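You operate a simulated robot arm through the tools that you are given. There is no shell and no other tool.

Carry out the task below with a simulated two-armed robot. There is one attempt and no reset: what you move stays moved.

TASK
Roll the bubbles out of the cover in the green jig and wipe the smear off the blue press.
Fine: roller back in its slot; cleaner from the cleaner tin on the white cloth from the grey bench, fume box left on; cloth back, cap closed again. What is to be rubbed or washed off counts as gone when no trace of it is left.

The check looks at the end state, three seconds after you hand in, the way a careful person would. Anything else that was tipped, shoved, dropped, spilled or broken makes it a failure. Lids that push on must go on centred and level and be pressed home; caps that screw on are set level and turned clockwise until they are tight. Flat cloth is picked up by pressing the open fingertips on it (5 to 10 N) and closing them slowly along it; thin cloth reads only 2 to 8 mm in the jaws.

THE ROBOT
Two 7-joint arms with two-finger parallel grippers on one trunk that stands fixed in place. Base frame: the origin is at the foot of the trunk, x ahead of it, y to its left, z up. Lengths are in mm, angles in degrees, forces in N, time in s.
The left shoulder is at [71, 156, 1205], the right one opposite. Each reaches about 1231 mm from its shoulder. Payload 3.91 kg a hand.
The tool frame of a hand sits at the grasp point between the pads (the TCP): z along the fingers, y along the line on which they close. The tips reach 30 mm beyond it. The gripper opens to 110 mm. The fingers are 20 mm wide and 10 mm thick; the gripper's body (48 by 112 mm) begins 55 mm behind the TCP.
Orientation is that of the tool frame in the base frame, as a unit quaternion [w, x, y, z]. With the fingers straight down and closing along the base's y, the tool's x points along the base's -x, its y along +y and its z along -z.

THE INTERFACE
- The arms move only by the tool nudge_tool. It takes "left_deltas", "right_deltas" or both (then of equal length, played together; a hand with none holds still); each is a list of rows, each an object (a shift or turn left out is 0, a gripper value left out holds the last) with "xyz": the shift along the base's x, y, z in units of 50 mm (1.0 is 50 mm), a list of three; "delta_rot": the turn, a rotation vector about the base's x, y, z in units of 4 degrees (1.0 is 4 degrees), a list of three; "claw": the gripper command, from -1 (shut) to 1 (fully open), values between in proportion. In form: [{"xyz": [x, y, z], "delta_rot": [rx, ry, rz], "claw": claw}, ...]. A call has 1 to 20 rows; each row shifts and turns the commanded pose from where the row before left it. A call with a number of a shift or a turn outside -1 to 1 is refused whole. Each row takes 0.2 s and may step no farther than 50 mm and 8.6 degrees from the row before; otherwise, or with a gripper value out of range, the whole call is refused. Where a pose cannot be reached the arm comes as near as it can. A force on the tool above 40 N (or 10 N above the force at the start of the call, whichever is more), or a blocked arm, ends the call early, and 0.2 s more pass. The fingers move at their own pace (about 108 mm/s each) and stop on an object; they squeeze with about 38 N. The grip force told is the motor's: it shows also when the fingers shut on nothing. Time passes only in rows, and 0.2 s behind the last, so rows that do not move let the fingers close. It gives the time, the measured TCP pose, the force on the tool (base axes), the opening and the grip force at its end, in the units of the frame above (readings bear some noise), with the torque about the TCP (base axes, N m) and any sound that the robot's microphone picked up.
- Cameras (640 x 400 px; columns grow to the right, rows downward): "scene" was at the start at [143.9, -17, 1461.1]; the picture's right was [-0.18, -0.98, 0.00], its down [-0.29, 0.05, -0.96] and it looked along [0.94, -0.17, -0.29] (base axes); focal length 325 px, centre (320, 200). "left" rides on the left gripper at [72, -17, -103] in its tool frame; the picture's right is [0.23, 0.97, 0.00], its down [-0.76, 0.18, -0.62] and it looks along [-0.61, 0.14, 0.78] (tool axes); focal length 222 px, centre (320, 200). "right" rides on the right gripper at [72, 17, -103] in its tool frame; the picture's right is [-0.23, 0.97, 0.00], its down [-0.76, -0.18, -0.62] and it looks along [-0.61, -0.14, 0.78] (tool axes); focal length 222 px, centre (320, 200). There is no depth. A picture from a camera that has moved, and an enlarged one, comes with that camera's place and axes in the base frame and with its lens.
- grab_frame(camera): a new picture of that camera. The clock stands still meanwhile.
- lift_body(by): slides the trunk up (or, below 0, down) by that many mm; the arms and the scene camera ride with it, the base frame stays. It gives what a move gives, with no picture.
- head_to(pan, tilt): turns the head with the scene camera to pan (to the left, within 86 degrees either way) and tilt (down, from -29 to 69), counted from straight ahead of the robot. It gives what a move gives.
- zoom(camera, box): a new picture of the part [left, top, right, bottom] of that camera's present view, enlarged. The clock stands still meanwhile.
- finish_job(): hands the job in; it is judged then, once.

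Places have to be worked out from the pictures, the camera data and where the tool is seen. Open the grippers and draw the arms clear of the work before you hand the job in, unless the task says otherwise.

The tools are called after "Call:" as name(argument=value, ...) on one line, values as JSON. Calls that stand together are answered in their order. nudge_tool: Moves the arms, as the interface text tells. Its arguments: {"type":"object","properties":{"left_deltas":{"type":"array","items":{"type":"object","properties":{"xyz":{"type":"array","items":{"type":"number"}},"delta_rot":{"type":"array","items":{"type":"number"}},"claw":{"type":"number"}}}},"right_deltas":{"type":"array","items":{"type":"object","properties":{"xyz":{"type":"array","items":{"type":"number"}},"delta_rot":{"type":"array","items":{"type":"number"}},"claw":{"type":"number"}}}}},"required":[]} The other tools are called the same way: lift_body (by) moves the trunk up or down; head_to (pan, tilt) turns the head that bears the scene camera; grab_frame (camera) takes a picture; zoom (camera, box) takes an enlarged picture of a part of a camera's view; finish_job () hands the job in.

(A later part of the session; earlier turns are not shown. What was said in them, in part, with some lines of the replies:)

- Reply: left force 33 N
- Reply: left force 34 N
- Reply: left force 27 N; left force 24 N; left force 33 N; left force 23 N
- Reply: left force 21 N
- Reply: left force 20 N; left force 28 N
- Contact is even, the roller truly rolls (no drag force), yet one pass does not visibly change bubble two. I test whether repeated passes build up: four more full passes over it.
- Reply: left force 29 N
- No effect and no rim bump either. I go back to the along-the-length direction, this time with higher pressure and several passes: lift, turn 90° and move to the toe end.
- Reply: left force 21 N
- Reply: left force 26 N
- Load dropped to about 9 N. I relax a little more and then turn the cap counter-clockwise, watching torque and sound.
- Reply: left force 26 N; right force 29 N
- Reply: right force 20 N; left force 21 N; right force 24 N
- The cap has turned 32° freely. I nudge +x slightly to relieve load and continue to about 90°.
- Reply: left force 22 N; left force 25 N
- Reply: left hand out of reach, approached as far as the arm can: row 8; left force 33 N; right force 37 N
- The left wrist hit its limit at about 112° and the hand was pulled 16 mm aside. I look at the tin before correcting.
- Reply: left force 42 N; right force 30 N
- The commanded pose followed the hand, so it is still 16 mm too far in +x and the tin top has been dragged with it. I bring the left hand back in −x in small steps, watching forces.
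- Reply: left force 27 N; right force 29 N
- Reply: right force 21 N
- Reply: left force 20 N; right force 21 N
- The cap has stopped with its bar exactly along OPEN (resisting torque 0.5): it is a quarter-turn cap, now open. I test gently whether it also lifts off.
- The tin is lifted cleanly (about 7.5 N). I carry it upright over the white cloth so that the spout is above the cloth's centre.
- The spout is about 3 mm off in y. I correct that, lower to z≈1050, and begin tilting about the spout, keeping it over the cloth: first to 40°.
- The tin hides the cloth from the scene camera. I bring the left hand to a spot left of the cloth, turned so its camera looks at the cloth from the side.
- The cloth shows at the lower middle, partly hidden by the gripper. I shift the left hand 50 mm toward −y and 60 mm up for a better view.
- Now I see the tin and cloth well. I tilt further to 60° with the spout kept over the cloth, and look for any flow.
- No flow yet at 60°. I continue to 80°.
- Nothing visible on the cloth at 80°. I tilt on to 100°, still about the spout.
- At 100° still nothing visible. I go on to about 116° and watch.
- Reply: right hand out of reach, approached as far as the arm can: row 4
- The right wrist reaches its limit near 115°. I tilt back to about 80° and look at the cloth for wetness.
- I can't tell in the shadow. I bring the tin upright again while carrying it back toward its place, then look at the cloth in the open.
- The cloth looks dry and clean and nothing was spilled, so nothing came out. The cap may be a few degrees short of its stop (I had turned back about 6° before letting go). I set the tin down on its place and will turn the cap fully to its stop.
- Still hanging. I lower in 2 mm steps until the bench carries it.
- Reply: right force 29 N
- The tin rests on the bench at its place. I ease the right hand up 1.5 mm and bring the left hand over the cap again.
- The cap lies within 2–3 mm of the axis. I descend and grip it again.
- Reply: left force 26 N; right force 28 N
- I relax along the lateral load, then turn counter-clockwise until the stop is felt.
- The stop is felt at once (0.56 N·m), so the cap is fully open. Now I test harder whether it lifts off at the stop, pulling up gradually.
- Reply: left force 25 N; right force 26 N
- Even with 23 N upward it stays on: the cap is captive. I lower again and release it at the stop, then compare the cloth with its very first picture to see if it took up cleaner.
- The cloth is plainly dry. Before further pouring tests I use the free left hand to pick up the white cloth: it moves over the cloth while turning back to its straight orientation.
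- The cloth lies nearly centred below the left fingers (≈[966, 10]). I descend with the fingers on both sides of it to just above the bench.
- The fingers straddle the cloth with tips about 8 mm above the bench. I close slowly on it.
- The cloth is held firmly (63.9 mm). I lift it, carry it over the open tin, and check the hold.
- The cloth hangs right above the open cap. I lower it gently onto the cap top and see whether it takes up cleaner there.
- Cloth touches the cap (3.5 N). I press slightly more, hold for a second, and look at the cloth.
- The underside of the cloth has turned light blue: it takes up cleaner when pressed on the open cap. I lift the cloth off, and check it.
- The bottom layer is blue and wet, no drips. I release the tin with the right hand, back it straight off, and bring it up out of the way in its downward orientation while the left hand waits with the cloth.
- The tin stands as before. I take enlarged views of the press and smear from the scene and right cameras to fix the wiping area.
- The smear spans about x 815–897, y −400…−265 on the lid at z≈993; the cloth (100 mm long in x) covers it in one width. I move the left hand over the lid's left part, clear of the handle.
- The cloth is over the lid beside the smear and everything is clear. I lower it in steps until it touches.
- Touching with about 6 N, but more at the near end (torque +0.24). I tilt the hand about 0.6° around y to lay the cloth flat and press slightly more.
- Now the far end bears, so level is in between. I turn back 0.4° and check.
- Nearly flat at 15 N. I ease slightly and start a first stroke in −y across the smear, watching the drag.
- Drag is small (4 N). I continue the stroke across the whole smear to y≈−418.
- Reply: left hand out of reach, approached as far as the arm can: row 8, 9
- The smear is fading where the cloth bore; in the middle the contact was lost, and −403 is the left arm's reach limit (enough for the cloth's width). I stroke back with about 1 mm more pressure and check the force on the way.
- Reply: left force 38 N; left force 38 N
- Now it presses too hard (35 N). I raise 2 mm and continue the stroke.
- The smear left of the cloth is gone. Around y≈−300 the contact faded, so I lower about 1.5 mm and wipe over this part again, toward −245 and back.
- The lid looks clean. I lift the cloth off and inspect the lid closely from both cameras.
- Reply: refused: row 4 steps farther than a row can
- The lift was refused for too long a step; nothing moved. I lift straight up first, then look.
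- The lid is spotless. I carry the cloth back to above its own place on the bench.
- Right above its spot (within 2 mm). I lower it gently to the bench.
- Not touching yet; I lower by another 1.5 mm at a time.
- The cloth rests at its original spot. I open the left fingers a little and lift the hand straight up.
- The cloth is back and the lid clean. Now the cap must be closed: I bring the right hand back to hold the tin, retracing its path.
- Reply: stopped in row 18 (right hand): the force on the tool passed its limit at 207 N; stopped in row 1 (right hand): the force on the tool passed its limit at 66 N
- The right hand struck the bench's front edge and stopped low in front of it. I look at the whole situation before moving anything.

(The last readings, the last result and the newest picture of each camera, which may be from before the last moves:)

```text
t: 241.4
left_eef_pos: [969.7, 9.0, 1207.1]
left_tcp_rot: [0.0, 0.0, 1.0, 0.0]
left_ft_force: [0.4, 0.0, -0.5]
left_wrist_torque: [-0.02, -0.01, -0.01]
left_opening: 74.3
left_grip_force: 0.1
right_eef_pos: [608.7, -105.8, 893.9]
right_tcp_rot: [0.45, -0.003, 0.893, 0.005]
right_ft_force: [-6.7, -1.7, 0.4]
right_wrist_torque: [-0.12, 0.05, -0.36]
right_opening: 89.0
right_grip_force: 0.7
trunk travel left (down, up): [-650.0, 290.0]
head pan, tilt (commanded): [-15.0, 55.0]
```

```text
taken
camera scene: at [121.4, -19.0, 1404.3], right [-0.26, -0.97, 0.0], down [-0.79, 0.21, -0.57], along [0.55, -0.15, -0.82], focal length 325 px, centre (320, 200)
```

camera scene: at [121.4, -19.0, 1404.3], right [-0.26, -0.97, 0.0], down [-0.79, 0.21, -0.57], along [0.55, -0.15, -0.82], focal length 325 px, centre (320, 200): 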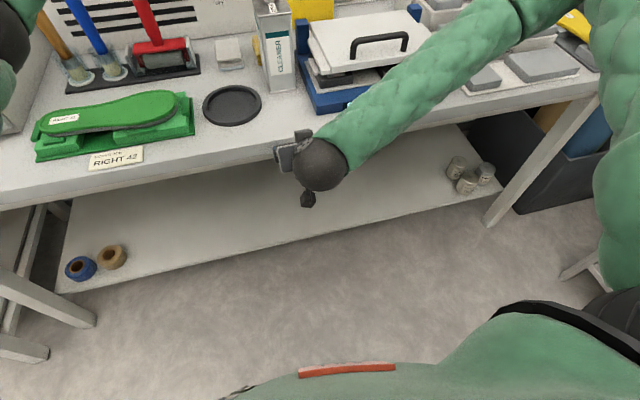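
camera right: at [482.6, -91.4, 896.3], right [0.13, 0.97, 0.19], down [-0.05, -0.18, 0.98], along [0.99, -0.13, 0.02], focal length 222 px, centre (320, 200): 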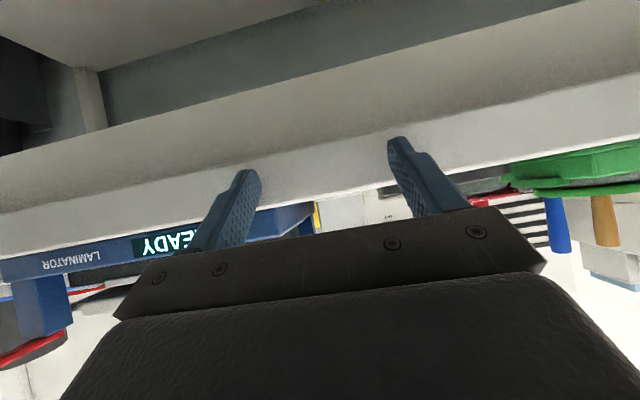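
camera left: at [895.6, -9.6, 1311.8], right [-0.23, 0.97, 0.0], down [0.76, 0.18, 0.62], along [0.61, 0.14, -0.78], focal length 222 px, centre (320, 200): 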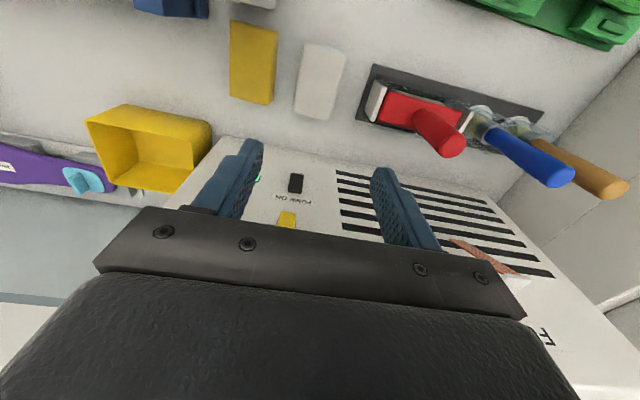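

Nothing on the bench has moved; the right hand is just in front of the bench edge. I back it off 25 mm and raise it in steps.

Call:
nudge_tool(right_deltas=[{"xyz": [-0.25, 0, 0]}, {"xyz": [-0.25, 0, 0]}, {"xyz": [0, 0, 0.3]}, {"xyz": [0, 0, 0.5]}, {"xyz": [0, 0, 0.5]}, {"xyz": [0, 0, 0]}])

Call:
grab_frame(camera="scene")

Call:
grab_frame(camera="right")

```text
t: 242.8
left_eef_pos: [970.7, 9.7, 1207.3]
left_tcp_rot: [-0.001, -0.001, 1.0, 0.0]
left_ft_force: [-0.2, -0.3, -0.3]
left_wrist_torque: [-0.02, 0.01, -0.03]
left_opening: 74.4
left_grip_force: 0.1
right_eef_pos: [586.7, -106.4, 958.0]
right_tcp_rot: [0.45, -0.004, 0.893, 0.005]
right_ft_force: [0.3, -1.4, 0.3]
right_wrist_torque: [0.03, -0.02, -0.01]
right_opening: 87.9
right_grip_force: 0.0
trunk travel left (down, up): [-650.0, 290.0]
head pan, tilt (commanded): [-15.0, 55.0]
```

```text
taken
camera scene: at [122.2, -18.7, 1404.2], right [-0.26, -0.97, 0.0], down [-0.79, 0.21, -0.57], along [0.55, -0.15, -0.82], focal length 325 px, centre (320, 200)
```

scene: 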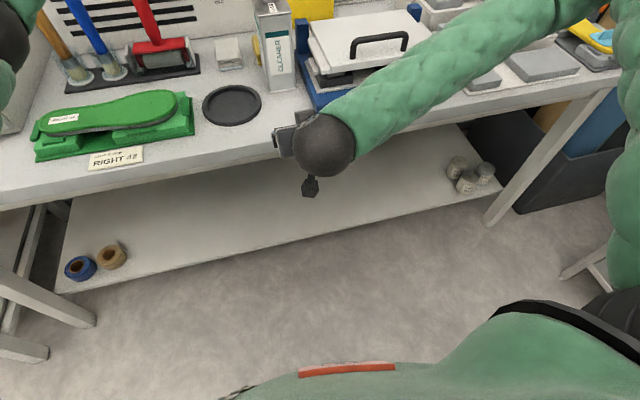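

```text
taken
camera right: at [459.2, -90.3, 961.3], right [0.13, 0.97, 0.19], down [-0.05, -0.18, 0.98], along [0.99, -0.13, 0.02], focal length 222 px, centre (320, 200)
```

right: 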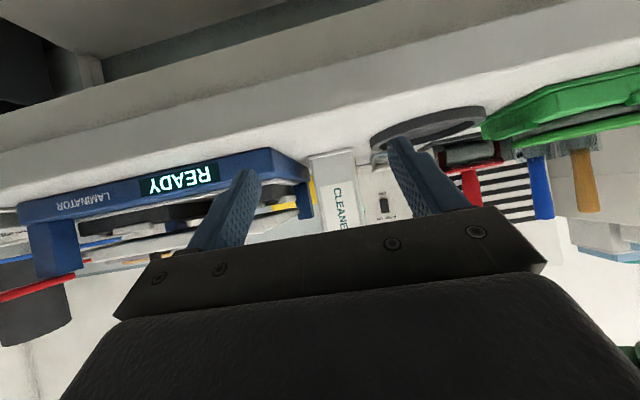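

Free again. I raise further, restore the 25° pitch, and approach the tin's front at a safe height.

Call:
nudge_tool(right_deltas=[{"xyz": [0, 0, 0.7]}, {"xyz": [0, 0, 0.7]}, {"xyz": [0.1, 0, 0.2], "delta_rot": [0, -1, 0]}, {"xyz": [0.3, 0, 0], "delta_rot": [0, -1, 0]}, {"xyz": [0.4, 0, 0], "delta_rot": [0, -0.9, 0]}, {"xyz": [0.6, 0, 0]}, {"xyz": [0.6, 0, 0]}, {"xyz": [0, 0, 0]}])

Call:
head_to(pan=5, tilt=40)

Call:
grab_frame(camera="scene")

Call:
grab_frame(camera="right")

```text
t: 244.6
left_eef_pos: [968.9, 10.3, 1207.2]
left_tcp_rot: [0.0, -0.001, 1.0, 0.0]
left_ft_force: [-0.5, -0.4, -0.3]
left_wrist_torque: [0.01, 0.01, 0.0]
left_opening: 74.2
left_grip_force: 0.0
right_eef_pos: [687.4, -105.1, 1038.9]
right_tcp_rot: [0.538, -0.005, 0.843, 0.005]
right_ft_force: [0.2, 0.3, 0.0]
right_wrist_torque: [0.0, -0.01, -0.04]
right_opening: 87.8
right_grip_force: 0.2
right hand out of reach, approached as far as the arm can: row 2
trunk travel left (down, up): [-650.0, 290.0]
head pan, tilt (commanded): [-15.0, 55.0]
```

```text
t: 245.4
left_eef_pos: [969.1, 9.4, 1207.6]
left_tcp_rot: [-0.001, -0.001, 1.0, 0.0]
left_ft_force: [-0.6, 0.9, -0.4]
left_wrist_torque: [0.01, 0.01, 0.0]
left_opening: 74.4
left_grip_force: 0.3
right_eef_pos: [687.8, -105.5, 1038.4]
right_tcp_rot: [0.538, -0.004, 0.843, 0.005]
right_ft_force: [-0.1, 0.2, 0.5]
right_wrist_torque: [-0.07, 0.02, 0.0]
right_opening: 88.0
right_grip_force: 0.0
trunk travel left (down, up): [-650.0, 290.0]
head pan, tilt (commanded): [5.0, 40.0]
```

```text
taken
camera scene: at [137.0, 7.1, 1424.9], right [0.09, -1.0, 0.0], down [-0.64, -0.06, -0.77], along [0.76, 0.07, -0.64], focal length 325 px, centre (320, 200)
```

scene: 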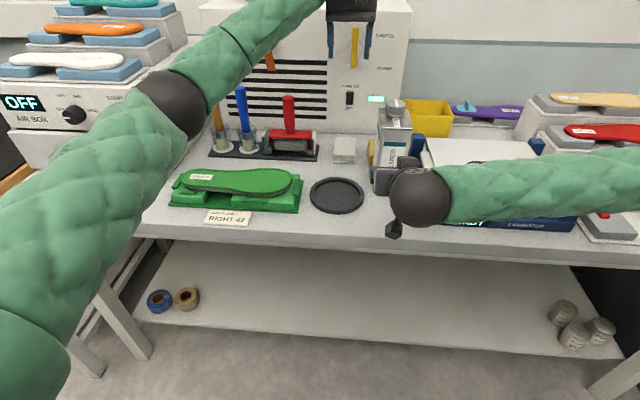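

```text
taken
camera right: at [563.4, -89.7, 1015.1], right [0.09, 0.97, 0.21], down [-0.24, -0.18, 0.95], along [0.97, -0.13, 0.22], focal length 222 px, centre (320, 200)
```

right: 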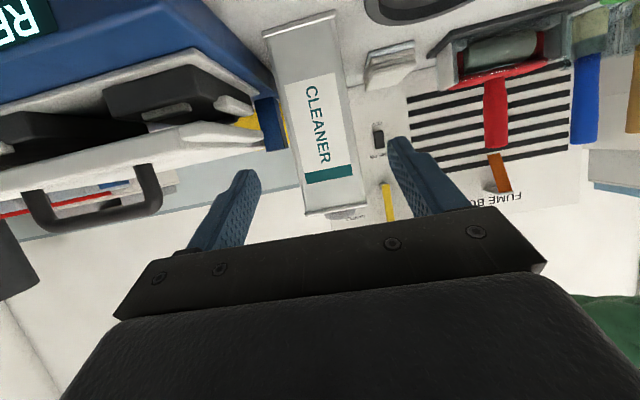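

The right hand is correctly posed in front of the tin. I lower to z≈1000 and advance to straddle it, then check.

Call:
nudge_tool(right_deltas=[{"xyz": [0.2, -0.02, -0.4]}, {"xyz": [0.4, -0.02, -0.36]}, {"xyz": [0.7, 0, 0]}, {"xyz": [0.7, 0, 0]}, {"xyz": [0.4, 0, 0]}, {"xyz": [0.26, 0, 0]}, {"xyz": [0, 0, 0]}])

Call:
grab_frame(camera="right")

Call:
zoom(camera="scene", box=[340, 70, 460, 210])

```text
t: 247.0
left_eef_pos: [969.4, 9.8, 1207.9]
left_tcp_rot: [0.0, -0.001, 1.0, 0.0]
left_ft_force: [-0.7, 0.1, -0.5]
left_wrist_torque: [-0.04, -0.04, 0.02]
left_opening: 74.1
left_grip_force: 0.0
right_eef_pos: [824.1, -107.0, 1000.0]
right_tcp_rot: [0.538, -0.003, 0.843, 0.003]
right_ft_force: [-0.3, 0.0, 0.2]
right_wrist_torque: [-0.02, 0.02, 0.02]
right_opening: 88.3
right_grip_force: 0.0
trunk travel left (down, up): [-650.0, 290.0]
head pan, tilt (commanded): [5.0, 40.0]
```

```text
taken
camera right: at [700.3, -91.1, 976.6], right [0.09, 0.97, 0.21], down [-0.24, -0.18, 0.95], along [0.97, -0.13, 0.22], focal length 222 px, centre (320, 200)
```

right: 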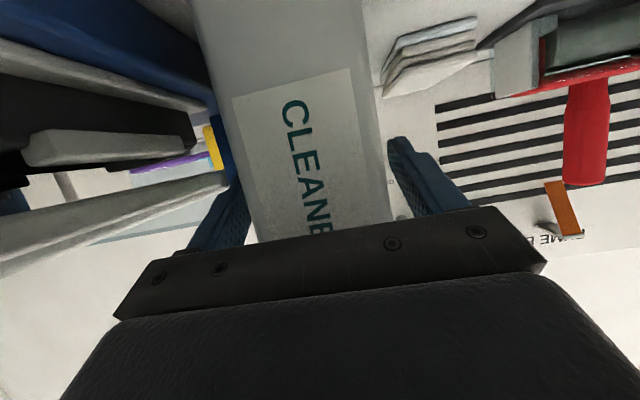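

```text
2.86 times, centred on (400, 140) of scene
camera zoom: at [136.6, 7.6, 1425.0], right [0.09, -1.0, 0.0], down [-0.64, -0.06, -0.77], along [0.76, 0.07, -0.64], focal length 928 px, centre (91, 371)
```

zoom: 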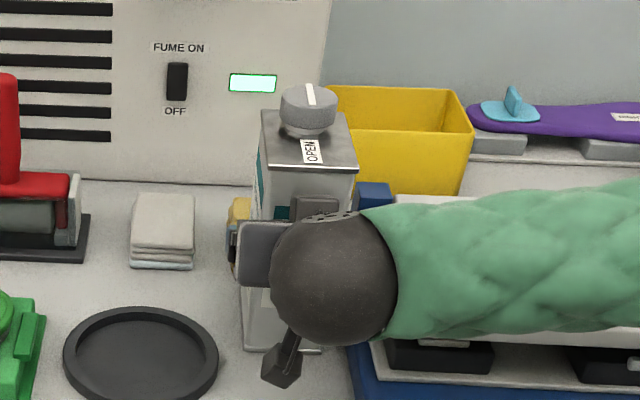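

I close the right gripper on the tin, and at the same time bring the left hand over the cap, turned +45° so it has room to turn clockwise.

Call:
nudge_tool(right_deltas=[{"claw": 0.4}, {"claw": 0.3}, {"claw": 0.2}, {"claw": -1}, {"claw": -1}, {"claw": -1}, {"claw": -1}, {"claw": -1}, {"claw": -1}, {"claw": -1}, {"claw": -1}, {"claw": -1}, {"claw": -1}], left_deltas=[{"xyz": [-0.189, -0.211, 0.02], "delta_rot": [0, 0, 1]}, {"xyz": [-0.189, -0.211, 0.02], "delta_rot": [0, 0, 1]}, {"xyz": [-0.189, -0.211, 0.02], "delta_rot": [0, 0, 1]}, {"xyz": [-0.189, -0.211, 0.02], "delta_rot": [0, 0, 1]}, {"xyz": [-0.189, -0.211, 0.02], "delta_rot": [0, 0, 1]}, {"xyz": [-0.189, -0.211, 0.02], "delta_rot": [0, 0, 1]}, {"xyz": [-0.189, -0.211, 0.02], "delta_rot": [0, 0, 1]}, {"xyz": [-0.189, -0.211, 0.02], "delta_rot": [0, 0, 1]}, {"xyz": [-0.189, -0.211, 0], "delta_rot": [0, 0, 1]}, {"xyz": [-0.189, -0.211, 0], "delta_rot": [0, 0, 1]}, {"xyz": [-0.189, -0.211, 0], "delta_rot": [0, 0, 1]}, {"claw": 0.4}, {"claw": 0.4}])

Call:
zoom(camera="left", box=[220, 40, 440, 220])

Call:
zoom(camera="scene", box=[340, 60, 440, 160])

```text
t: 249.8
left_eef_pos: [865.0, -104.3, 1215.8]
left_tcp_rot: [-0.001, -0.376, 0.927, 0.001]
left_ft_force: [0.0, -0.6, 0.0]
left_wrist_torque: [-0.01, -0.02, 0.0]
left_opening: 77.0
left_grip_force: 0.0
right_eef_pos: [825.0, -107.2, 998.6]
right_tcp_rot: [0.538, -0.003, 0.843, 0.004]
right_ft_force: [0.5, 0.3, 2.6]
right_wrist_torque: [-0.29, -0.07, 0.09]
right_opening: 67.9
right_grip_force: 38.4
trunk travel left (down, up): [-650.0, 290.0]
head pan, tilt (commanded): [5.0, 40.0]
```

```text
2.22 times, centred on (330, 130) of left
camera zoom: at [823.6, -167.4, 1318.8], right [-0.84, 0.54, 0.0], down [0.42, 0.66, 0.62], along [0.34, 0.52, -0.78], focal length 494 px, centre (298, 356)
```

zoom: 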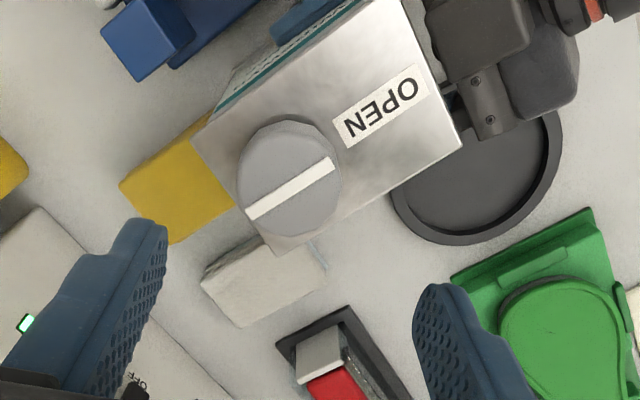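

```text
4.00 times, centred on (390, 110) of scene
camera zoom: at [136.8, 7.3, 1424.9], right [0.09, -1.0, 0.0], down [-0.64, -0.06, -0.77], along [0.76, 0.07, -0.64], focal length 1300 px, centre (40, 560)
```

zoom: 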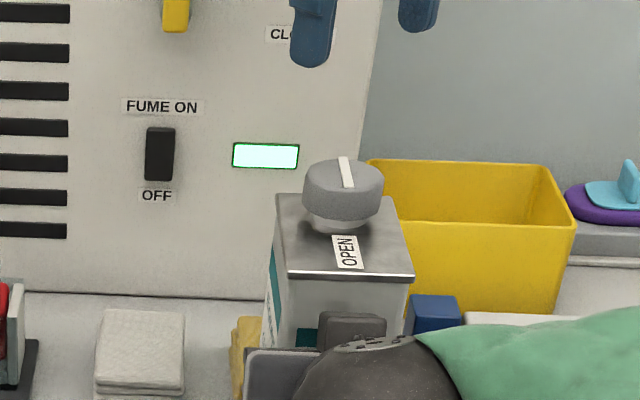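

The tin is held again. I centre over the cap by about 2 mm, descend, and grip it.

Call:
nudge_tool(left_deltas=[{"xyz": [0.04, -0.02, -0.6]}, {"xyz": [0, 0, -0.6]}, {"xyz": [0, 0, -0.5]}, {"xyz": [0, 0, -0.24]}, {"claw": 0.1}, {"claw": 0}, {"claw": -0.1}, {"claw": -1}, {"claw": -1}, {"claw": -1}])

Call:
zoom(camera="left", box=[220, 40, 440, 220])

```text
t: 252.0
left_eef_pos: [866.3, -106.0, 1117.2]
left_tcp_rot: [0.0, -0.376, 0.927, 0.0]
left_ft_force: [9.7, -6.1, -0.6]
left_wrist_torque: [-0.19, -0.2, -0.02]
left_opening: 44.5
left_grip_force: 38.1
right_eef_pos: [824.7, -106.1, 999.6]
right_tcp_rot: [0.538, -0.003, 0.843, 0.004]
right_ft_force: [-11.7, 3.6, 3.2]
right_wrist_torque: [-1.05, -0.58, 0.22]
right_opening: 67.6
right_grip_force: 38.2
trunk travel left (down, up): [-650.0, 290.0]
head pan, tilt (commanded): [5.0, 40.0]
```

```text
2.22 times, centred on (330, 130) of left
camera zoom: at [826.2, -169.2, 1222.1], right [-0.84, 0.54, 0.0], down [0.42, 0.66, 0.62], along [0.34, 0.52, -0.78], focal length 494 px, centre (298, 356)
```

zoom: 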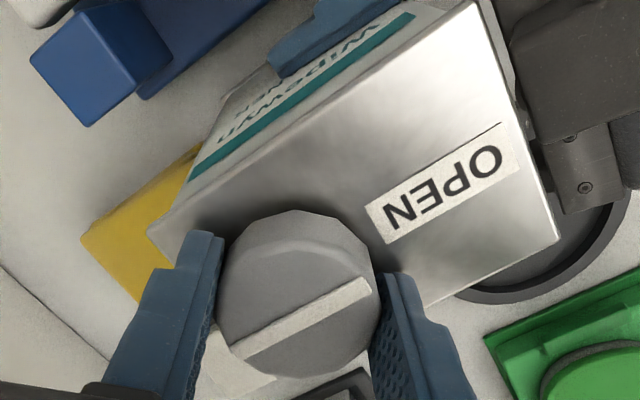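

Good grip with small side load. I turn clockwise in short runs, following slightly downward and checking loads.

Call:
nudge_tool(left_deltas=[{"xyz": [0.009, -0.006, 0]}, {"xyz": [0, 0, -0.001], "delta_rot": [0, 0, -1]}, {"xyz": [0, 0, -0.001], "delta_rot": [0, 0, -1]}, {"xyz": [0, 0, -0.001], "delta_rot": [0, 0, -1]}, {"xyz": [0, 0, -0.001], "delta_rot": [0, 0, -1]}, {"xyz": [0, 0, -0.001], "delta_rot": [0, 0, -1]}, {"xyz": [0, 0, -0.001], "delta_rot": [0, 0, -1]}, {"xyz": [0, 0, 0]}])

Call:
nudge_tool(left_deltas=[{"xyz": [0, 0, -0.001], "delta_rot": [0, 0, -1]}, {"xyz": [0, 0, -0.001], "delta_rot": [0, 0, -1]}, {"xyz": [0, 0, -0.001], "delta_rot": [0, 0, -1]}, {"xyz": [0, 0, -0.001], "delta_rot": [0, 0, -1]}, {"xyz": [0, 0, -0.001], "delta_rot": [0, 0, -1]}, {"xyz": [0, 0, -0.001], "delta_rot": [0, 0, -1]}, {"xyz": [0, 0, 0]}])

```text
t: 253.8
left_eef_pos: [868.1, -107.0, 1118.2]
left_tcp_rot: [-0.001, -0.176, 0.984, 0.001]
left_ft_force: [-6.7, 4.5, -0.5]
left_wrist_torque: [0.25, 0.05, 0.01]
left_opening: 44.7
left_grip_force: 38.6
right_eef_pos: [825.5, -107.6, 998.8]
right_tcp_rot: [0.538, -0.004, 0.843, 0.004]
right_ft_force: [5.1, -1.8, 3.8]
right_wrist_torque: [0.32, 0.8, -0.22]
right_opening: 67.6
right_grip_force: 37.7
trunk travel left (down, up): [-650.0, 290.0]
head pan, tilt (commanded): [5.0, 40.0]
```

```text
t: 255.4
left_eef_pos: [868.3, -108.0, 1118.5]
left_tcp_rot: [0.0, 0.034, 0.999, 0.0]
left_ft_force: [-10.3, 14.7, 9.6]
left_wrist_torque: [0.61, 0.3, 0.01]
left_opening: 44.5
left_grip_force: 37.0
right_eef_pos: [825.7, -108.1, 998.6]
right_tcp_rot: [0.538, -0.004, 0.843, 0.004]
right_ft_force: [17.1, -14.6, -0.7]
right_wrist_torque: [0.56, -0.03, -0.38]
right_opening: 67.8
right_grip_force: 38.1
trunk travel left (down, up): [-650.0, 290.0]
head pan, tilt (commanded): [5.0, 40.0]
```

About 48° turned. I relieve the side load and continue.

Call:
nudge_tool(left_deltas=[{"xyz": [-0.01, 0.015, 0.004]}, {"delta_rot": [0, 0, -1]}, {"delta_rot": [0, 0, -1]}, {"delta_rot": [0, 0, -1]}, {"delta_rot": [0, 0, -1]}, {"delta_rot": [0, 0, -1]}, {"xyz": [0, 0, 0]}])

Call:
nudge_tool(left_deltas=[{"delta_rot": [0, 0, -1]}, {"delta_rot": [0, 0, -1]}, {"delta_rot": [0, 0, -1]}, {"delta_rot": [0, 0, -1]}, {"xyz": [0, 0, 0]}])

Call:
zoom(camera="left", box=[220, 40, 440, 220])

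```text
t: 257.0
left_eef_pos: [867.1, -106.1, 1117.6]
left_tcp_rot: [0.002, 0.207, 0.978, 0.0]
left_ft_force: [6.0, -1.4, 19.6]
left_wrist_torque: [-0.34, -0.33, 0.02]
left_opening: 44.4
left_grip_force: 38.1
right_eef_pos: [824.4, -107.0, 998.8]
right_tcp_rot: [0.538, -0.004, 0.843, 0.004]
right_ft_force: [-1.2, -4.8, -1.5]
right_wrist_torque: [-1.14, -0.59, -0.07]
right_opening: 67.9
right_grip_force: 37.1
trunk travel left (down, up): [-650.0, 290.0]
head pan, tilt (commanded): [5.0, 40.0]
```

```text
t: 258.2
left_eef_pos: [866.8, -107.6, 1118.7]
left_tcp_rot: [0.001, 0.342, 0.94, 0.002]
left_ft_force: [10.1, 0.8, 12.7]
left_wrist_torque: [0.05, -0.3, -0.01]
left_opening: 44.5
left_grip_force: 37.9
right_eef_pos: [823.0, -106.1, 999.7]
right_tcp_rot: [0.538, -0.004, 0.843, 0.004]
right_ft_force: [-15.6, -2.6, -1.2]
right_wrist_torque: [-0.49, 0.19, -0.26]
right_opening: 68.0
right_grip_force: 38.4
trunk travel left (down, up): [-650.0, 290.0]
head pan, tilt (commanded): [5.0, 40.0]
```

```text
2.22 times, centred on (330, 130) of left
camera zoom: at [799.3, -73.2, 1222.1], right [0.45, 0.89, 0.0], down [0.7, -0.35, 0.62], along [0.56, -0.28, -0.78], focal length 494 px, centre (298, 356)
```

zoom: 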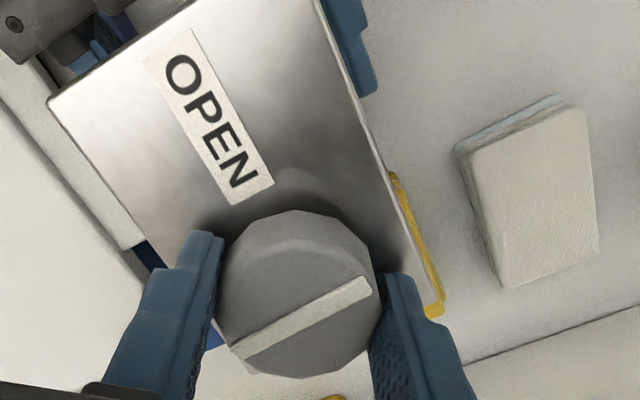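

The cap follows the hand: about 84° turned. I continue until the closing stop is felt.

Call:
nudge_tool(left_deltas=[{"xyz": [0.008, 0, 0.006]}, {"delta_rot": [0, 0, -1]}, {"delta_rot": [0, 0, -1]}, {"xyz": [0, 0, 0]}])

Call:
nudge_tool(left_deltas=[{"delta_rot": [0, 0, -1]}, {"delta_rot": [0, 0, -1]}, {"xyz": [0, 0, 0]}])

Call:
zoom(camera="left", box=[220, 40, 440, 220])

```text
t: 259.2
left_eef_pos: [868.1, -106.3, 1117.0]
left_tcp_rot: [0.0, 0.406, 0.914, 0.0]
left_ft_force: [-3.9, 2.4, 9.4]
left_wrist_torque: [0.01, 0.03, 0.67]
left_opening: 44.8
left_grip_force: 38.3
right_eef_pos: [825.9, -107.7, 1000.2]
right_tcp_rot: [0.538, -0.003, 0.843, 0.004]
right_ft_force: [-0.2, -0.7, -0.3]
right_wrist_torque: [0.08, 1.01, -0.85]
right_opening: 67.9
right_grip_force: 37.5
trunk travel left (down, up): [-650.0, 290.0]
head pan, tilt (commanded): [5.0, 40.0]
```

```text
t: 260.0
left_eef_pos: [868.4, -107.4, 1117.0]
left_tcp_rot: [0.0, 0.469, 0.883, 0.0]
left_ft_force: [-2.5, -2.7, 0.7]
left_wrist_torque: [-0.04, 0.01, 0.37]
left_opening: 44.7
left_grip_force: 38.3
right_eef_pos: [826.1, -105.7, 999.4]
right_tcp_rot: [0.539, -0.004, 0.843, 0.005]
right_ft_force: [0.0, 0.9, 0.8]
right_wrist_torque: [-0.6, 0.41, -0.37]
right_opening: 67.9
right_grip_force: 38.1
trunk travel left (down, up): [-650.0, 290.0]
head pan, tilt (commanded): [5.0, 40.0]
```

```text
2.22 times, centred on (330, 130) of left
camera zoom: at [812.8, -57.0, 1221.6], right [0.68, 0.73, 0.0], down [0.57, -0.53, 0.62], along [0.46, -0.42, -0.78], focal length 494 px, centre (298, 356)
```

zoom: 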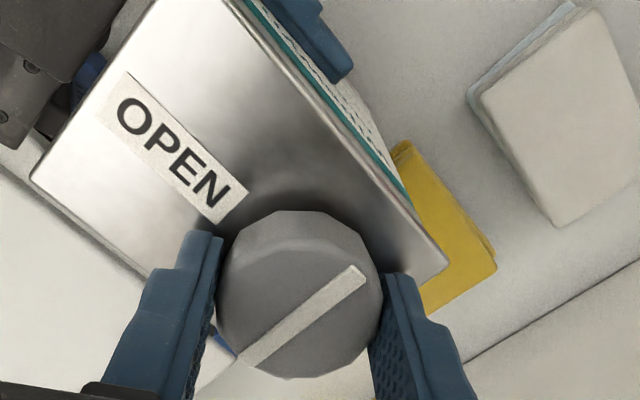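

The closing stop is felt (0.67 N·m, then the fingers slip): the cap is closed and tight. I open the left fingers without turning back and raise the hand.

Call:
nudge_tool(left_deltas=[{"claw": -0.15}, {"claw": 0}, {"claw": 0.4}, {"xyz": [0, 0, 0.3]}, {"xyz": [0, 0, 0.8]}, {"xyz": [0, 0, 0.8]}, {"xyz": [0, 0, 0]}])

Call:
zoom(camera="left", box=[240, 40, 400, 200])

Call:
zoom(camera="scene", box=[340, 60, 440, 160])

```text
t: 261.6
left_eef_pos: [870.8, -105.3, 1211.6]
left_tcp_rot: [-0.001, 0.469, 0.883, 0.001]
left_ft_force: [0.7, 0.0, -0.1]
left_wrist_torque: [0.0, 0.01, -0.01]
left_opening: 77.0
left_grip_force: 0.0
right_eef_pos: [825.1, -106.2, 1000.2]
right_tcp_rot: [0.538, -0.004, 0.843, 0.005]
right_ft_force: [-1.5, -0.5, 1.1]
right_wrist_torque: [-0.33, -0.24, -0.11]
right_opening: 68.0
right_grip_force: 37.3
trunk travel left (down, up): [-650.0, 290.0]
head pan, tilt (commanded): [5.0, 40.0]
```

```text
2.50 times, centred on (320, 120) of left
camera zoom: at [814.9, -55.0, 1316.0], right [0.68, 0.73, 0.0], down [0.57, -0.53, 0.62], along [0.46, -0.42, -0.78], focal length 555 px, centre (320, 400)
```

zoom: 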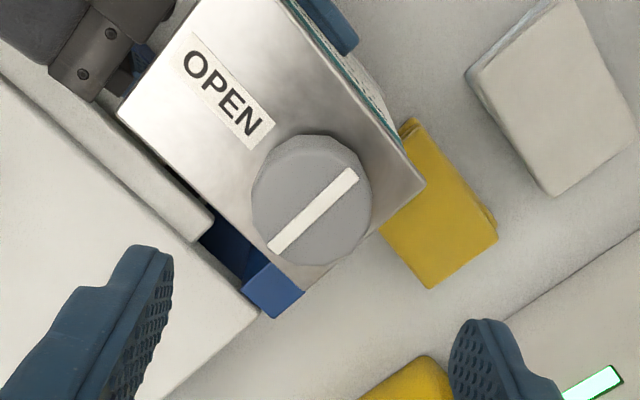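

```text
4.00 times, centred on (390, 110) of scene
camera zoom: at [136.7, 7.2, 1425.0], right [0.09, -1.0, 0.0], down [-0.64, -0.06, -0.77], along [0.76, 0.07, -0.64], focal length 1300 px, centre (40, 560)
```

zoom: 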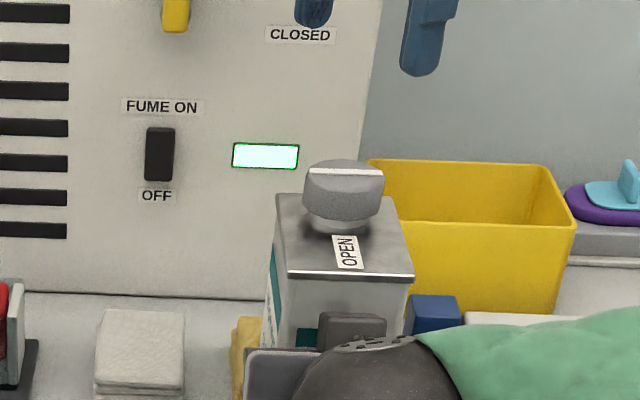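

The bar lies as at the start and the cap is shut. I take the left hand away to the left, turning it straight again, then open the right gripper and back it off from the tin.

Call:
nudge_tool(left_deltas=[{"xyz": [-0.3, 0.87, 0.03], "delta_rot": [0, 0, 1]}, {"xyz": [-0.3, 0.87, 0.03], "delta_rot": [0, 0, 1]}, {"xyz": [-0.3, 0.87, 0.03], "delta_rot": [0, 0, 1]}, {"xyz": [-0.3, 0.87, 0.03], "delta_rot": [0, 0, 1]}, {"xyz": [-0.3, 0.87, 0.03], "delta_rot": [0, 0, 1]}, {"xyz": [-0.3, 0.87, 0.03], "delta_rot": [0, 0, 1]}, {"xyz": [-0.3, 0.87, 0.03], "delta_rot": [0, 0, 1]}, {"xyz": [-0.3, 0.87, 0.03], "delta_rot": [0, 0, 1]}, {"delta_rot": [0, 0, 1]}, {"delta_rot": [0, 0, 1]}, {"delta_rot": [0, 0, 1]}, {"delta_rot": [0, 0, 1]}, {"delta_rot": [0, 0, 1]}, {"delta_rot": [0, 0, 1]}, {"xyz": [0, 0, 0]}])

Call:
nudge_tool(right_deltas=[{"claw": 0.35}, {"claw": 0.5}, {"claw": 0.6}, {"claw": 0.6}, {"xyz": [-0.3, 0, 0]}, {"xyz": [-0.7, 0, 0]}, {"xyz": [-0.8, 0, 0]}, {"xyz": [-0.8, 0, 0]}, {"xyz": [0, 0, 0]}])

Call:
grab_frame(camera="scene")

Call:
grab_frame(camera="right")

```text
t: 264.8
left_eef_pos: [747.8, 241.8, 1224.7]
left_tcp_rot: [0.0, -0.002, 1.0, 0.0]
left_ft_force: [0.1, 0.5, -0.8]
left_wrist_torque: [0.0, -0.02, 0.0]
left_opening: 77.2
left_grip_force: 0.1
right_eef_pos: [826.1, -106.5, 999.1]
right_tcp_rot: [0.538, -0.004, 0.843, 0.004]
right_ft_force: [0.7, 3.5, 1.7]
right_wrist_torque: [-0.03, -0.36, 0.15]
right_opening: 68.0
right_grip_force: 38.1
trunk travel left (down, up): [-650.0, 290.0]
head pan, tilt (commanded): [5.0, 40.0]
```

```text
t: 266.8
left_eef_pos: [748.4, 241.3, 1223.3]
left_tcp_rot: [-0.001, -0.001, 1.0, 0.0]
left_ft_force: [0.8, -0.2, -0.3]
left_wrist_torque: [0.01, 0.04, 0.0]
left_opening: 77.2
left_grip_force: 0.1
right_eef_pos: [690.7, -106.4, 1000.2]
right_tcp_rot: [0.538, -0.004, 0.843, 0.004]
right_ft_force: [-0.5, -0.2, -0.2]
right_wrist_torque: [0.04, 0.0, -0.03]
right_opening: 88.0
right_grip_force: 0.2
trunk travel left (down, up): [-650.0, 290.0]
head pan, tilt (commanded): [5.0, 40.0]
```

```text
taken
camera scene: at [137.6, 7.2, 1424.8], right [0.09, -1.0, 0.0], down [-0.64, -0.06, -0.77], along [0.76, 0.07, -0.64], focal length 325 px, centre (320, 200)
```

scene: 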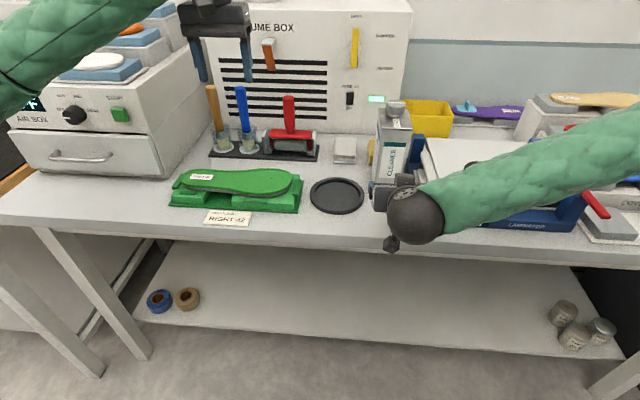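

```text
taken
camera right: at [565.5, -91.0, 976.0], right [0.09, 0.97, 0.21], down [-0.24, -0.18, 0.95], along [0.97, -0.13, 0.22], focal length 222 px, centre (320, 200)
```

right: 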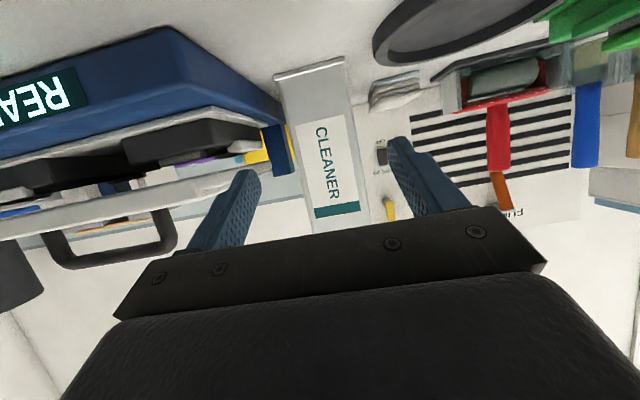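

The tin stands free. I raise the right hand straight up, then turn it back to pointing down along the path it came by.

Call:
nudge_tool(right_deltas=[{"xyz": [0, 0, 0.5]}, {"xyz": [0, 0, 0.7]}, {"xyz": [0, 0, 0.7]}, {"xyz": [0, 0, 0.3]}, {"xyz": [0, 0, 0]}])

Call:
nudge_tool(right_deltas=[{"xyz": [0, 0, 0.2], "delta_rot": [0, 1, 0]}, {"xyz": [0, 0, 0.2], "delta_rot": [0, 1, 0]}, {"xyz": [0, 0, 0.2], "delta_rot": [0, 1, 0]}, {"xyz": [0, 0, 0.2], "delta_rot": [0, 1, 0]}, {"xyz": [0, 0, 0.2], "delta_rot": [0, 1, 0]}, {"xyz": [0.1, 0, 0.2], "delta_rot": [0, 1, 0]}, {"xyz": [0.1, 0, 0.2], "delta_rot": [0, 1, 0]}, {"xyz": [0.1, 0, 0.2], "delta_rot": [0, 1, 0]}, {"xyz": [0.1, 0, 0.2], "delta_rot": [0, 1, 0]}, {"xyz": [0.1, 0, 0.2], "delta_rot": [0, 1, 0]}, {"xyz": [0.1, 0, 0.2], "delta_rot": [0, 1, 0]}, {"xyz": [0.1, 0, 0.2], "delta_rot": [0, 1, 0]}, {"xyz": [0.1, 0, 0.2], "delta_rot": [0, 1, 0]}, {"xyz": [0.1, 0, 0.2], "delta_rot": [0, 1, 0]}, {"xyz": [0.1, 0, 0], "delta_rot": [0, 1, 0]}, {"xyz": [0, 0, 0], "delta_rot": [0, 1, 0]}, {"xyz": [0, 0, 0], "delta_rot": [0, 0.25, 0]}, {"xyz": [0, 0, 0]}])

Call:
grab_frame(camera="scene")

Call:
grab_frame(camera="right")

```text
t: 268.0
left_eef_pos: [747.3, 242.9, 1225.0]
left_tcp_rot: [0.001, -0.001, 1.0, 0.001]
left_ft_force: [0.1, -0.3, -0.3]
left_wrist_torque: [0.02, 0.02, -0.02]
left_opening: 76.8
left_grip_force: 0.1
right_eef_pos: [690.7, -105.6, 1109.9]
right_tcp_rot: [0.538, -0.004, 0.843, 0.004]
right_ft_force: [-0.5, 0.6, -0.5]
right_wrist_torque: [0.04, -0.02, 0.01]
right_opening: 88.0
right_grip_force: 0.1
trunk travel left (down, up): [-650.0, 290.0]
head pan, tilt (commanded): [5.0, 40.0]
```

```text
t: 271.8
left_eef_pos: [748.3, 241.2, 1223.5]
left_tcp_rot: [-0.001, -0.001, 1.0, 0.001]
left_ft_force: [-0.1, 0.5, -0.1]
left_wrist_torque: [0.02, -0.01, 0.02]
left_opening: 76.9
left_grip_force: 0.1
right_eef_pos: [741.9, -106.1, 1249.4]
right_tcp_rot: [0.0, 0.0, 1.0, 0.005]
right_ft_force: [0.1, -0.1, -0.2]
right_wrist_torque: [-0.01, 0.0, -0.02]
right_opening: 88.0
right_grip_force: 0.1
trunk travel left (down, up): [-650.0, 290.0]
head pan, tilt (commanded): [5.0, 40.0]
```

```text
taken
camera scene: at [136.9, 7.5, 1424.9], right [0.09, -1.0, 0.0], down [-0.64, -0.06, -0.77], along [0.76, 0.07, -0.64], focal length 325 px, centre (320, 200)
```

scene: 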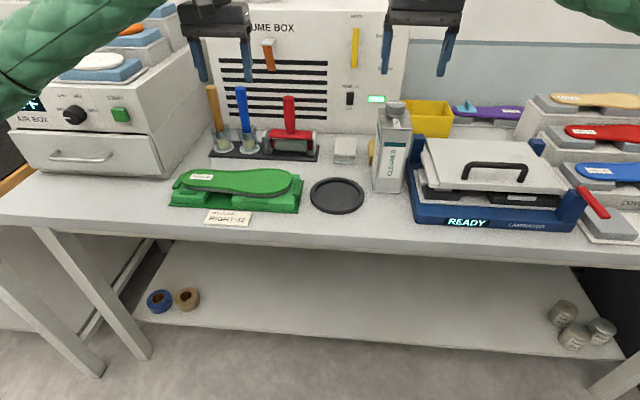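

```text
taken
camera right: at [669.9, -90.2, 1351.5], right [0.23, 0.97, 0.01], down [0.76, -0.18, 0.62], along [0.61, -0.13, -0.78], focal length 222 px, centre (320, 200)
```

right: 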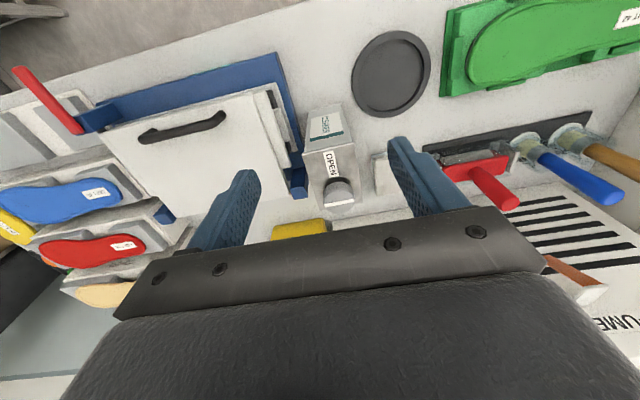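

All looks orderly. I compare with the starting pictures using the same enlarged boxes: tin, press, jig, roller, cloth, fume box.

Call:
zoom(camera="scene", box=[360, 90, 440, 200])

Call:
zoom(camera="scene", box=[300, 120, 400, 220])

Call:
zoom(camera="scene", box=[200, 90, 330, 170])

Call:
zoom(camera="scene", box=[160, 160, 310, 235])

Call:
zoom(camera="scene", box=[400, 130, 580, 240])

```text
3.64 times, centred on (400, 145) of scene
camera zoom: at [136.9, 7.5, 1424.9], right [0.09, -1.0, 0.0], down [-0.64, -0.06, -0.77], along [0.76, 0.07, -0.64], focal length 1182 px, centre (29, 400)
```

zoom: 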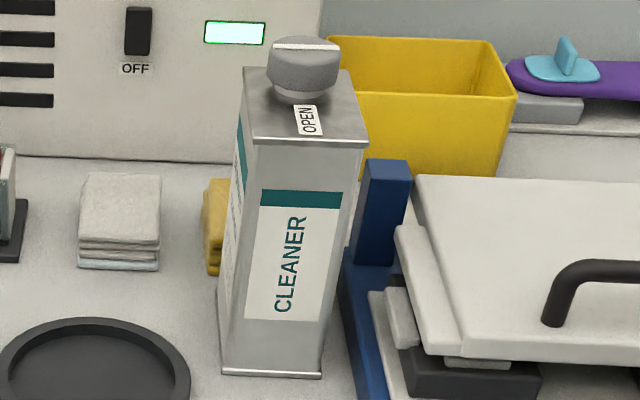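

```text
4.00 times, centred on (350, 170) of scene
camera zoom: at [136.9, 7.5, 1424.9], right [0.09, -1.0, 0.0], down [-0.64, -0.06, -0.77], along [0.76, 0.07, -0.64], focal length 1300 px, centre (200, 320)
```

zoom: 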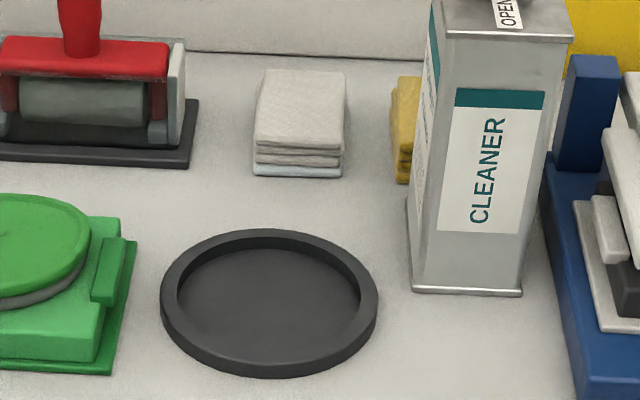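

```text
4.92 times, centred on (265, 130) of scene
camera zoom: at [136.9, 7.5, 1424.9], right [0.09, -1.0, 0.0], down [-0.64, -0.06, -0.77], along [0.76, 0.07, -0.64], focal length 1600 px, centre (591, 545)
```

zoom: 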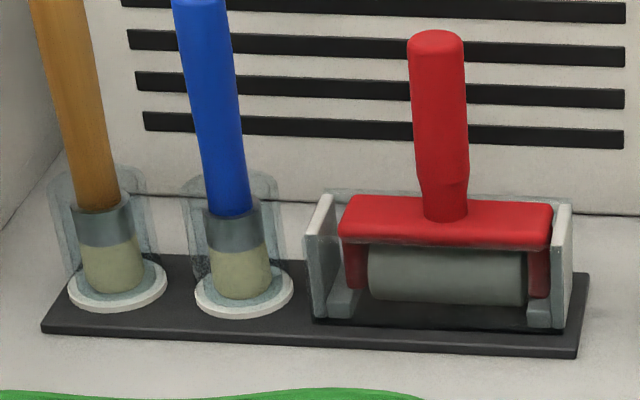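

```text
4.27 times, centred on (235, 198) of scene
camera zoom: at [136.9, 7.5, 1424.9], right [0.09, -1.0, 0.0], down [-0.64, -0.06, -0.77], along [0.76, 0.07, -0.64], focal length 1386 px, centre (683, 211)
```

zoom: 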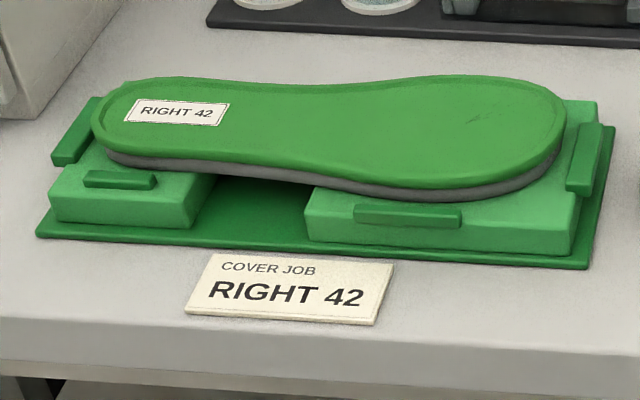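

```text
3.56 times, centred on (490, 185) of scene
camera zoom: at [136.9, 7.5, 1424.9], right [0.09, -1.0, 0.0], down [-0.64, -0.06, -0.77], along [0.76, 0.07, -0.64], focal length 1155 px, centre (-284, 253)
```

zoom: 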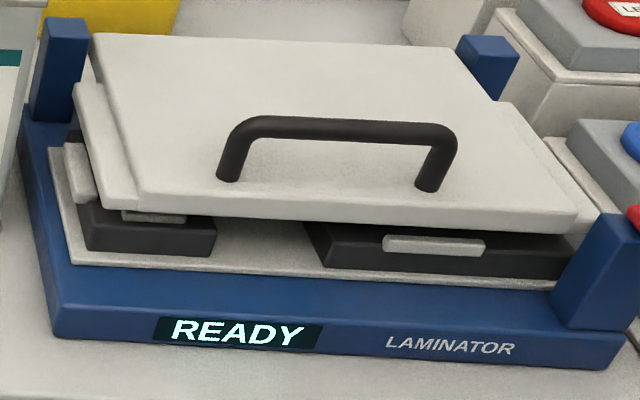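

Everything matches the start apart from the job done: bubbles gone, lid clean, cap shut, cloth and roller in place, fume light on. I draw both arms back to their starting positions with open grippers.

Call:
nudge_tool(right_deltas=[{"xyz": [-0.577, -0.623, 0.413], "claw": 1}, {"xyz": [-0.577, -0.623, 0.413]}, {"xyz": [-0.577, -0.623, 0.413]}, {"xyz": [-0.577, -0.623, 0.413]}, {"xyz": [-0.577, -0.623, 0.413]}, {"xyz": [-0.577, -0.623, 0.413]}, {"xyz": [0, 0, 0]}], left_deltas=[{"xyz": [0, 0, 0.6], "claw": 1}, {"xyz": [0.2, 0.3, 0.7]}, {"xyz": [0.4, 0.5, 0.6]}, {"xyz": [0.4, 0.6, 0.6]}, {"xyz": [0.4, 0.5, 0.5]}, {"xyz": [0, 0, 0]}, {"xyz": [0, 0, 0]}])

Call:
head_to(pan=-10.4, tilt=17.1)

Call:
grab_frame(camera="scene")

Call:
zoom(camera="scene", box=[400, 180, 640, 370])

Call:
zoom(camera="scene", box=[100, 150, 320, 290])

Call:
grab_frame(camera="left")

Call:
grab_frame(camera="right")

```text
t: 273.4
left_eef_pos: [823.4, 338.9, 1371.6]
left_tcp_rot: [0.0, -0.002, 1.0, 0.0]
left_ft_force: [0.6, 0.1, -0.6]
left_wrist_torque: [-0.03, 0.05, -0.03]
left_opening: 110.1
left_grip_force: 0.0
right_eef_pos: [571.5, -290.8, 1372.7]
right_tcp_rot: [0.0, -0.001, 1.0, 0.005]
right_ft_force: [0.1, 0.9, 0.4]
right_wrist_torque: [0.03, 0.06, 0.0]
right_opening: 110.1
right_grip_force: 0.1
trunk travel left (down, up): [-650.0, 290.0]
head pan, tilt (commanded): [5.0, 40.0]
```

```text
t: 274.3
left_eef_pos: [820.9, 338.3, 1373.6]
left_tcp_rot: [0.0, 0.0, 1.0, -0.001]
left_ft_force: [0.2, 0.1, 0.8]
left_wrist_torque: [-0.01, 0.03, 0.01]
left_opening: 110.1
left_grip_force: 0.2
right_eef_pos: [571.2, -292.3, 1373.8]
right_tcp_rot: [0.001, -0.001, 1.0, 0.006]
right_ft_force: [-0.2, 0.8, -0.3]
right_wrist_torque: [-0.02, -0.02, -0.01]
right_opening: 110.1
right_grip_force: 0.1
trunk travel left (down, up): [-650.0, 290.0]
head pan, tilt (commanded): [-10.4, 17.1]
```

```text
taken
camera scene: at [143.5, -17.0, 1461.1], right [-0.18, -0.98, 0.0], down [-0.29, 0.05, -0.96], along [0.94, -0.17, -0.3], focal length 325 px, centre (320, 200)
```

scene: 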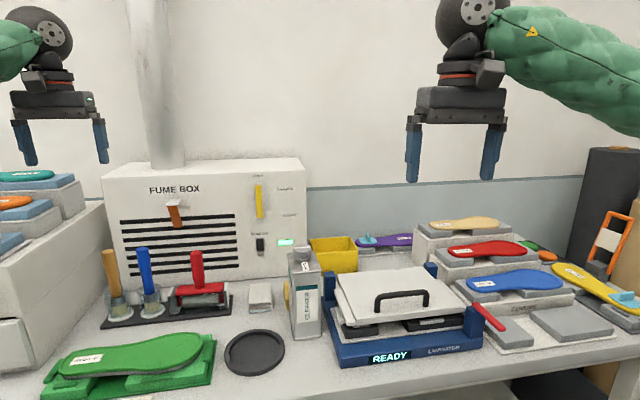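

```text
2.11 times, centred on (520, 275) of scene
camera zoom: at [143.5, -17.0, 1461.1], right [-0.18, -0.98, 0.0], down [-0.29, 0.05, -0.96], along [0.94, -0.17, -0.3], focal length 684 px, centre (-101, 42)
```

zoom: 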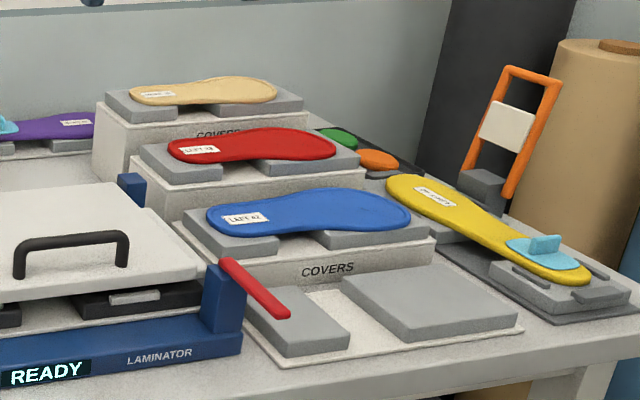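

```text
2.86 times, centred on (210, 220) of scene
camera zoom: at [143.5, -17.0, 1461.1], right [-0.18, -0.98, 0.0], down [-0.29, 0.05, -0.96], along [0.94, -0.17, -0.3], focal length 928 px, centre (634, 143)
```

zoom: 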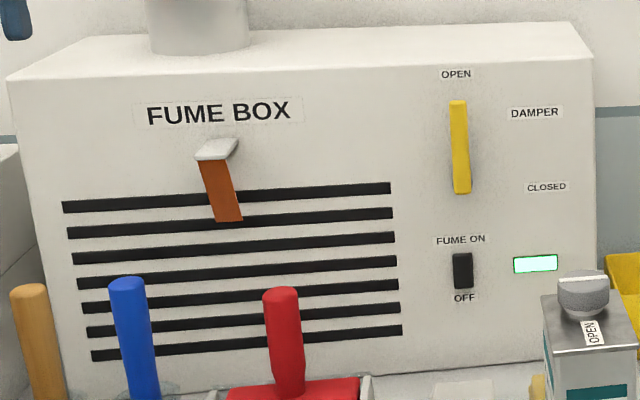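

```text
taken
camera left: at [747.5, 320.1, 1477.3], right [-0.23, 0.97, 0.0], down [0.76, 0.18, 0.62], along [0.61, 0.14, -0.78], focal length 222 px, centre (320, 200)
```

left: 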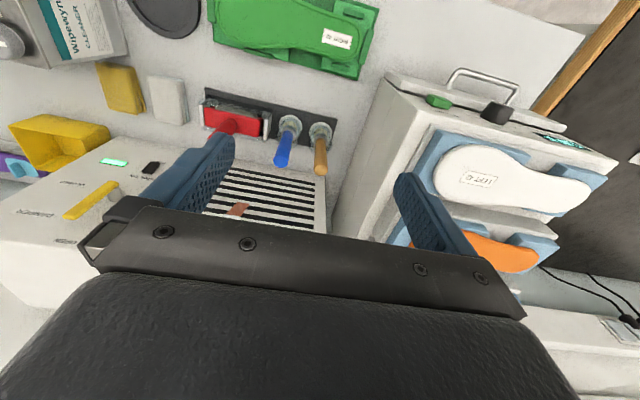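

```text
taken
camera right: at [497.9, -276.6, 1476.6], right [0.23, 0.97, 0.01], down [0.76, -0.18, 0.62], along [0.61, -0.13, -0.78], focal length 222 px, centre (320, 200)
```

right: 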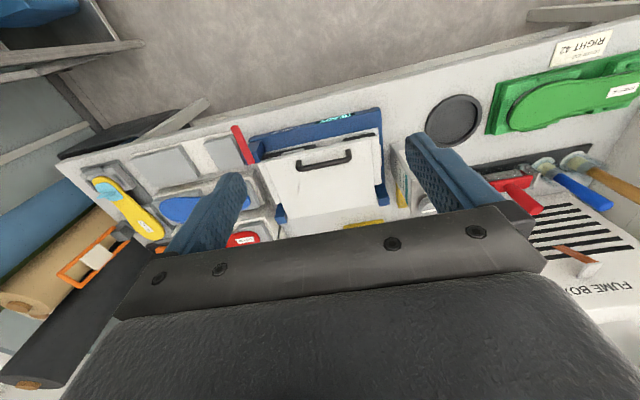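

Everything is in its place. A last close look at the roller in its slot and the tin's cap from the left camera before handing in.

Call:
zoom(camera="left", box=[185, 70, 345, 170])

Call:
zoom(camera="scene", box=[150, 235, 330, 350])

```text
4.00 times, centred on (265, 120) of left
camera zoom: at [747.5, 320.1, 1477.3], right [-0.23, 0.97, 0.0], down [0.76, 0.18, 0.62], along [0.61, 0.14, -0.78], focal length 888 px, centre (540, 520)
```

zoom: 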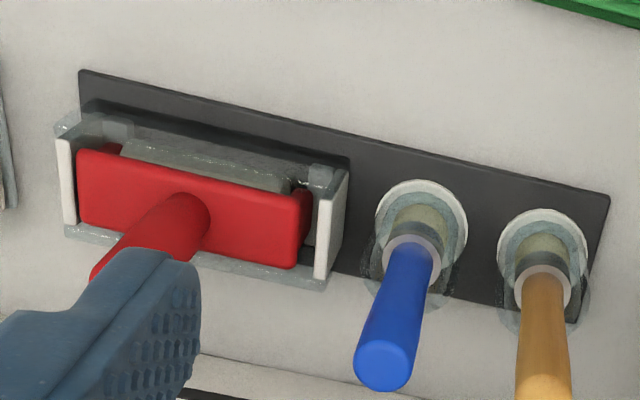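

```text
3.48 times, centred on (240, 292) of scene
camera zoom: at [143.5, -17.0, 1461.1], right [-0.18, -0.98, 0.0], down [-0.29, 0.05, -0.96], along [0.94, -0.17, -0.3], focal length 1130 px, centre (598, -122)
```

zoom: 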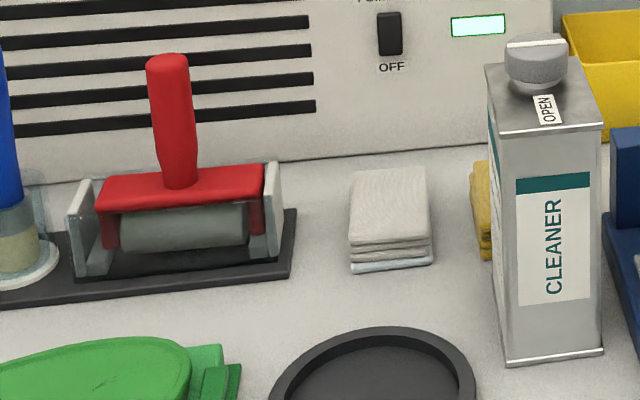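

The bubbles are out of the cover, the press lid is clean, and the roller sits level in its slot. The cloth is back in place, the tin's cap is closed and the fume box is still on. Both arms are clear with open grippers, so I hand in the job.

Call:
finish_job()

```text
The job is handed in.
```

The job is handed in. I don't have the result of the check yet; this is what the last pictures showed.

- **Bubbles:** all four are gone from the cover in the green jig. It took slow strokes along the cover's length at about 20 N; earlier, faster strokes and strokes across its width did nothing.
- **Smear:** no trace is left on the press lid.
- **Roller:** it is back in its slot, seated and level. It sits about 5 mm to the right of where it started.
- **Cleaner:** tilting the open tin over the cloth gave nothing. Pressing the white cloth onto the open cap wet its underside, and I wiped with that.
- **Cloth and tin:** the cloth is back within about 4 mm of its spot, and its lowest layer is still damp. The tin is within about 3 mm of its spot, and the cap is turned clockwise to its stop.
- **Fume box:** it was on from start to finish.

Two things went wrong on the way:

- **Tin dragged:** while I was opening the cap, the left wrist ran out of range and pulled the tin about 10 mm in the right hand's grip. I set it back afterwards.
- **Bench struck:** on its way back to hold the tin, the right hand hit the bench's front edge at about 207 N. I saw nothing moved or damaged in the pictures after that.
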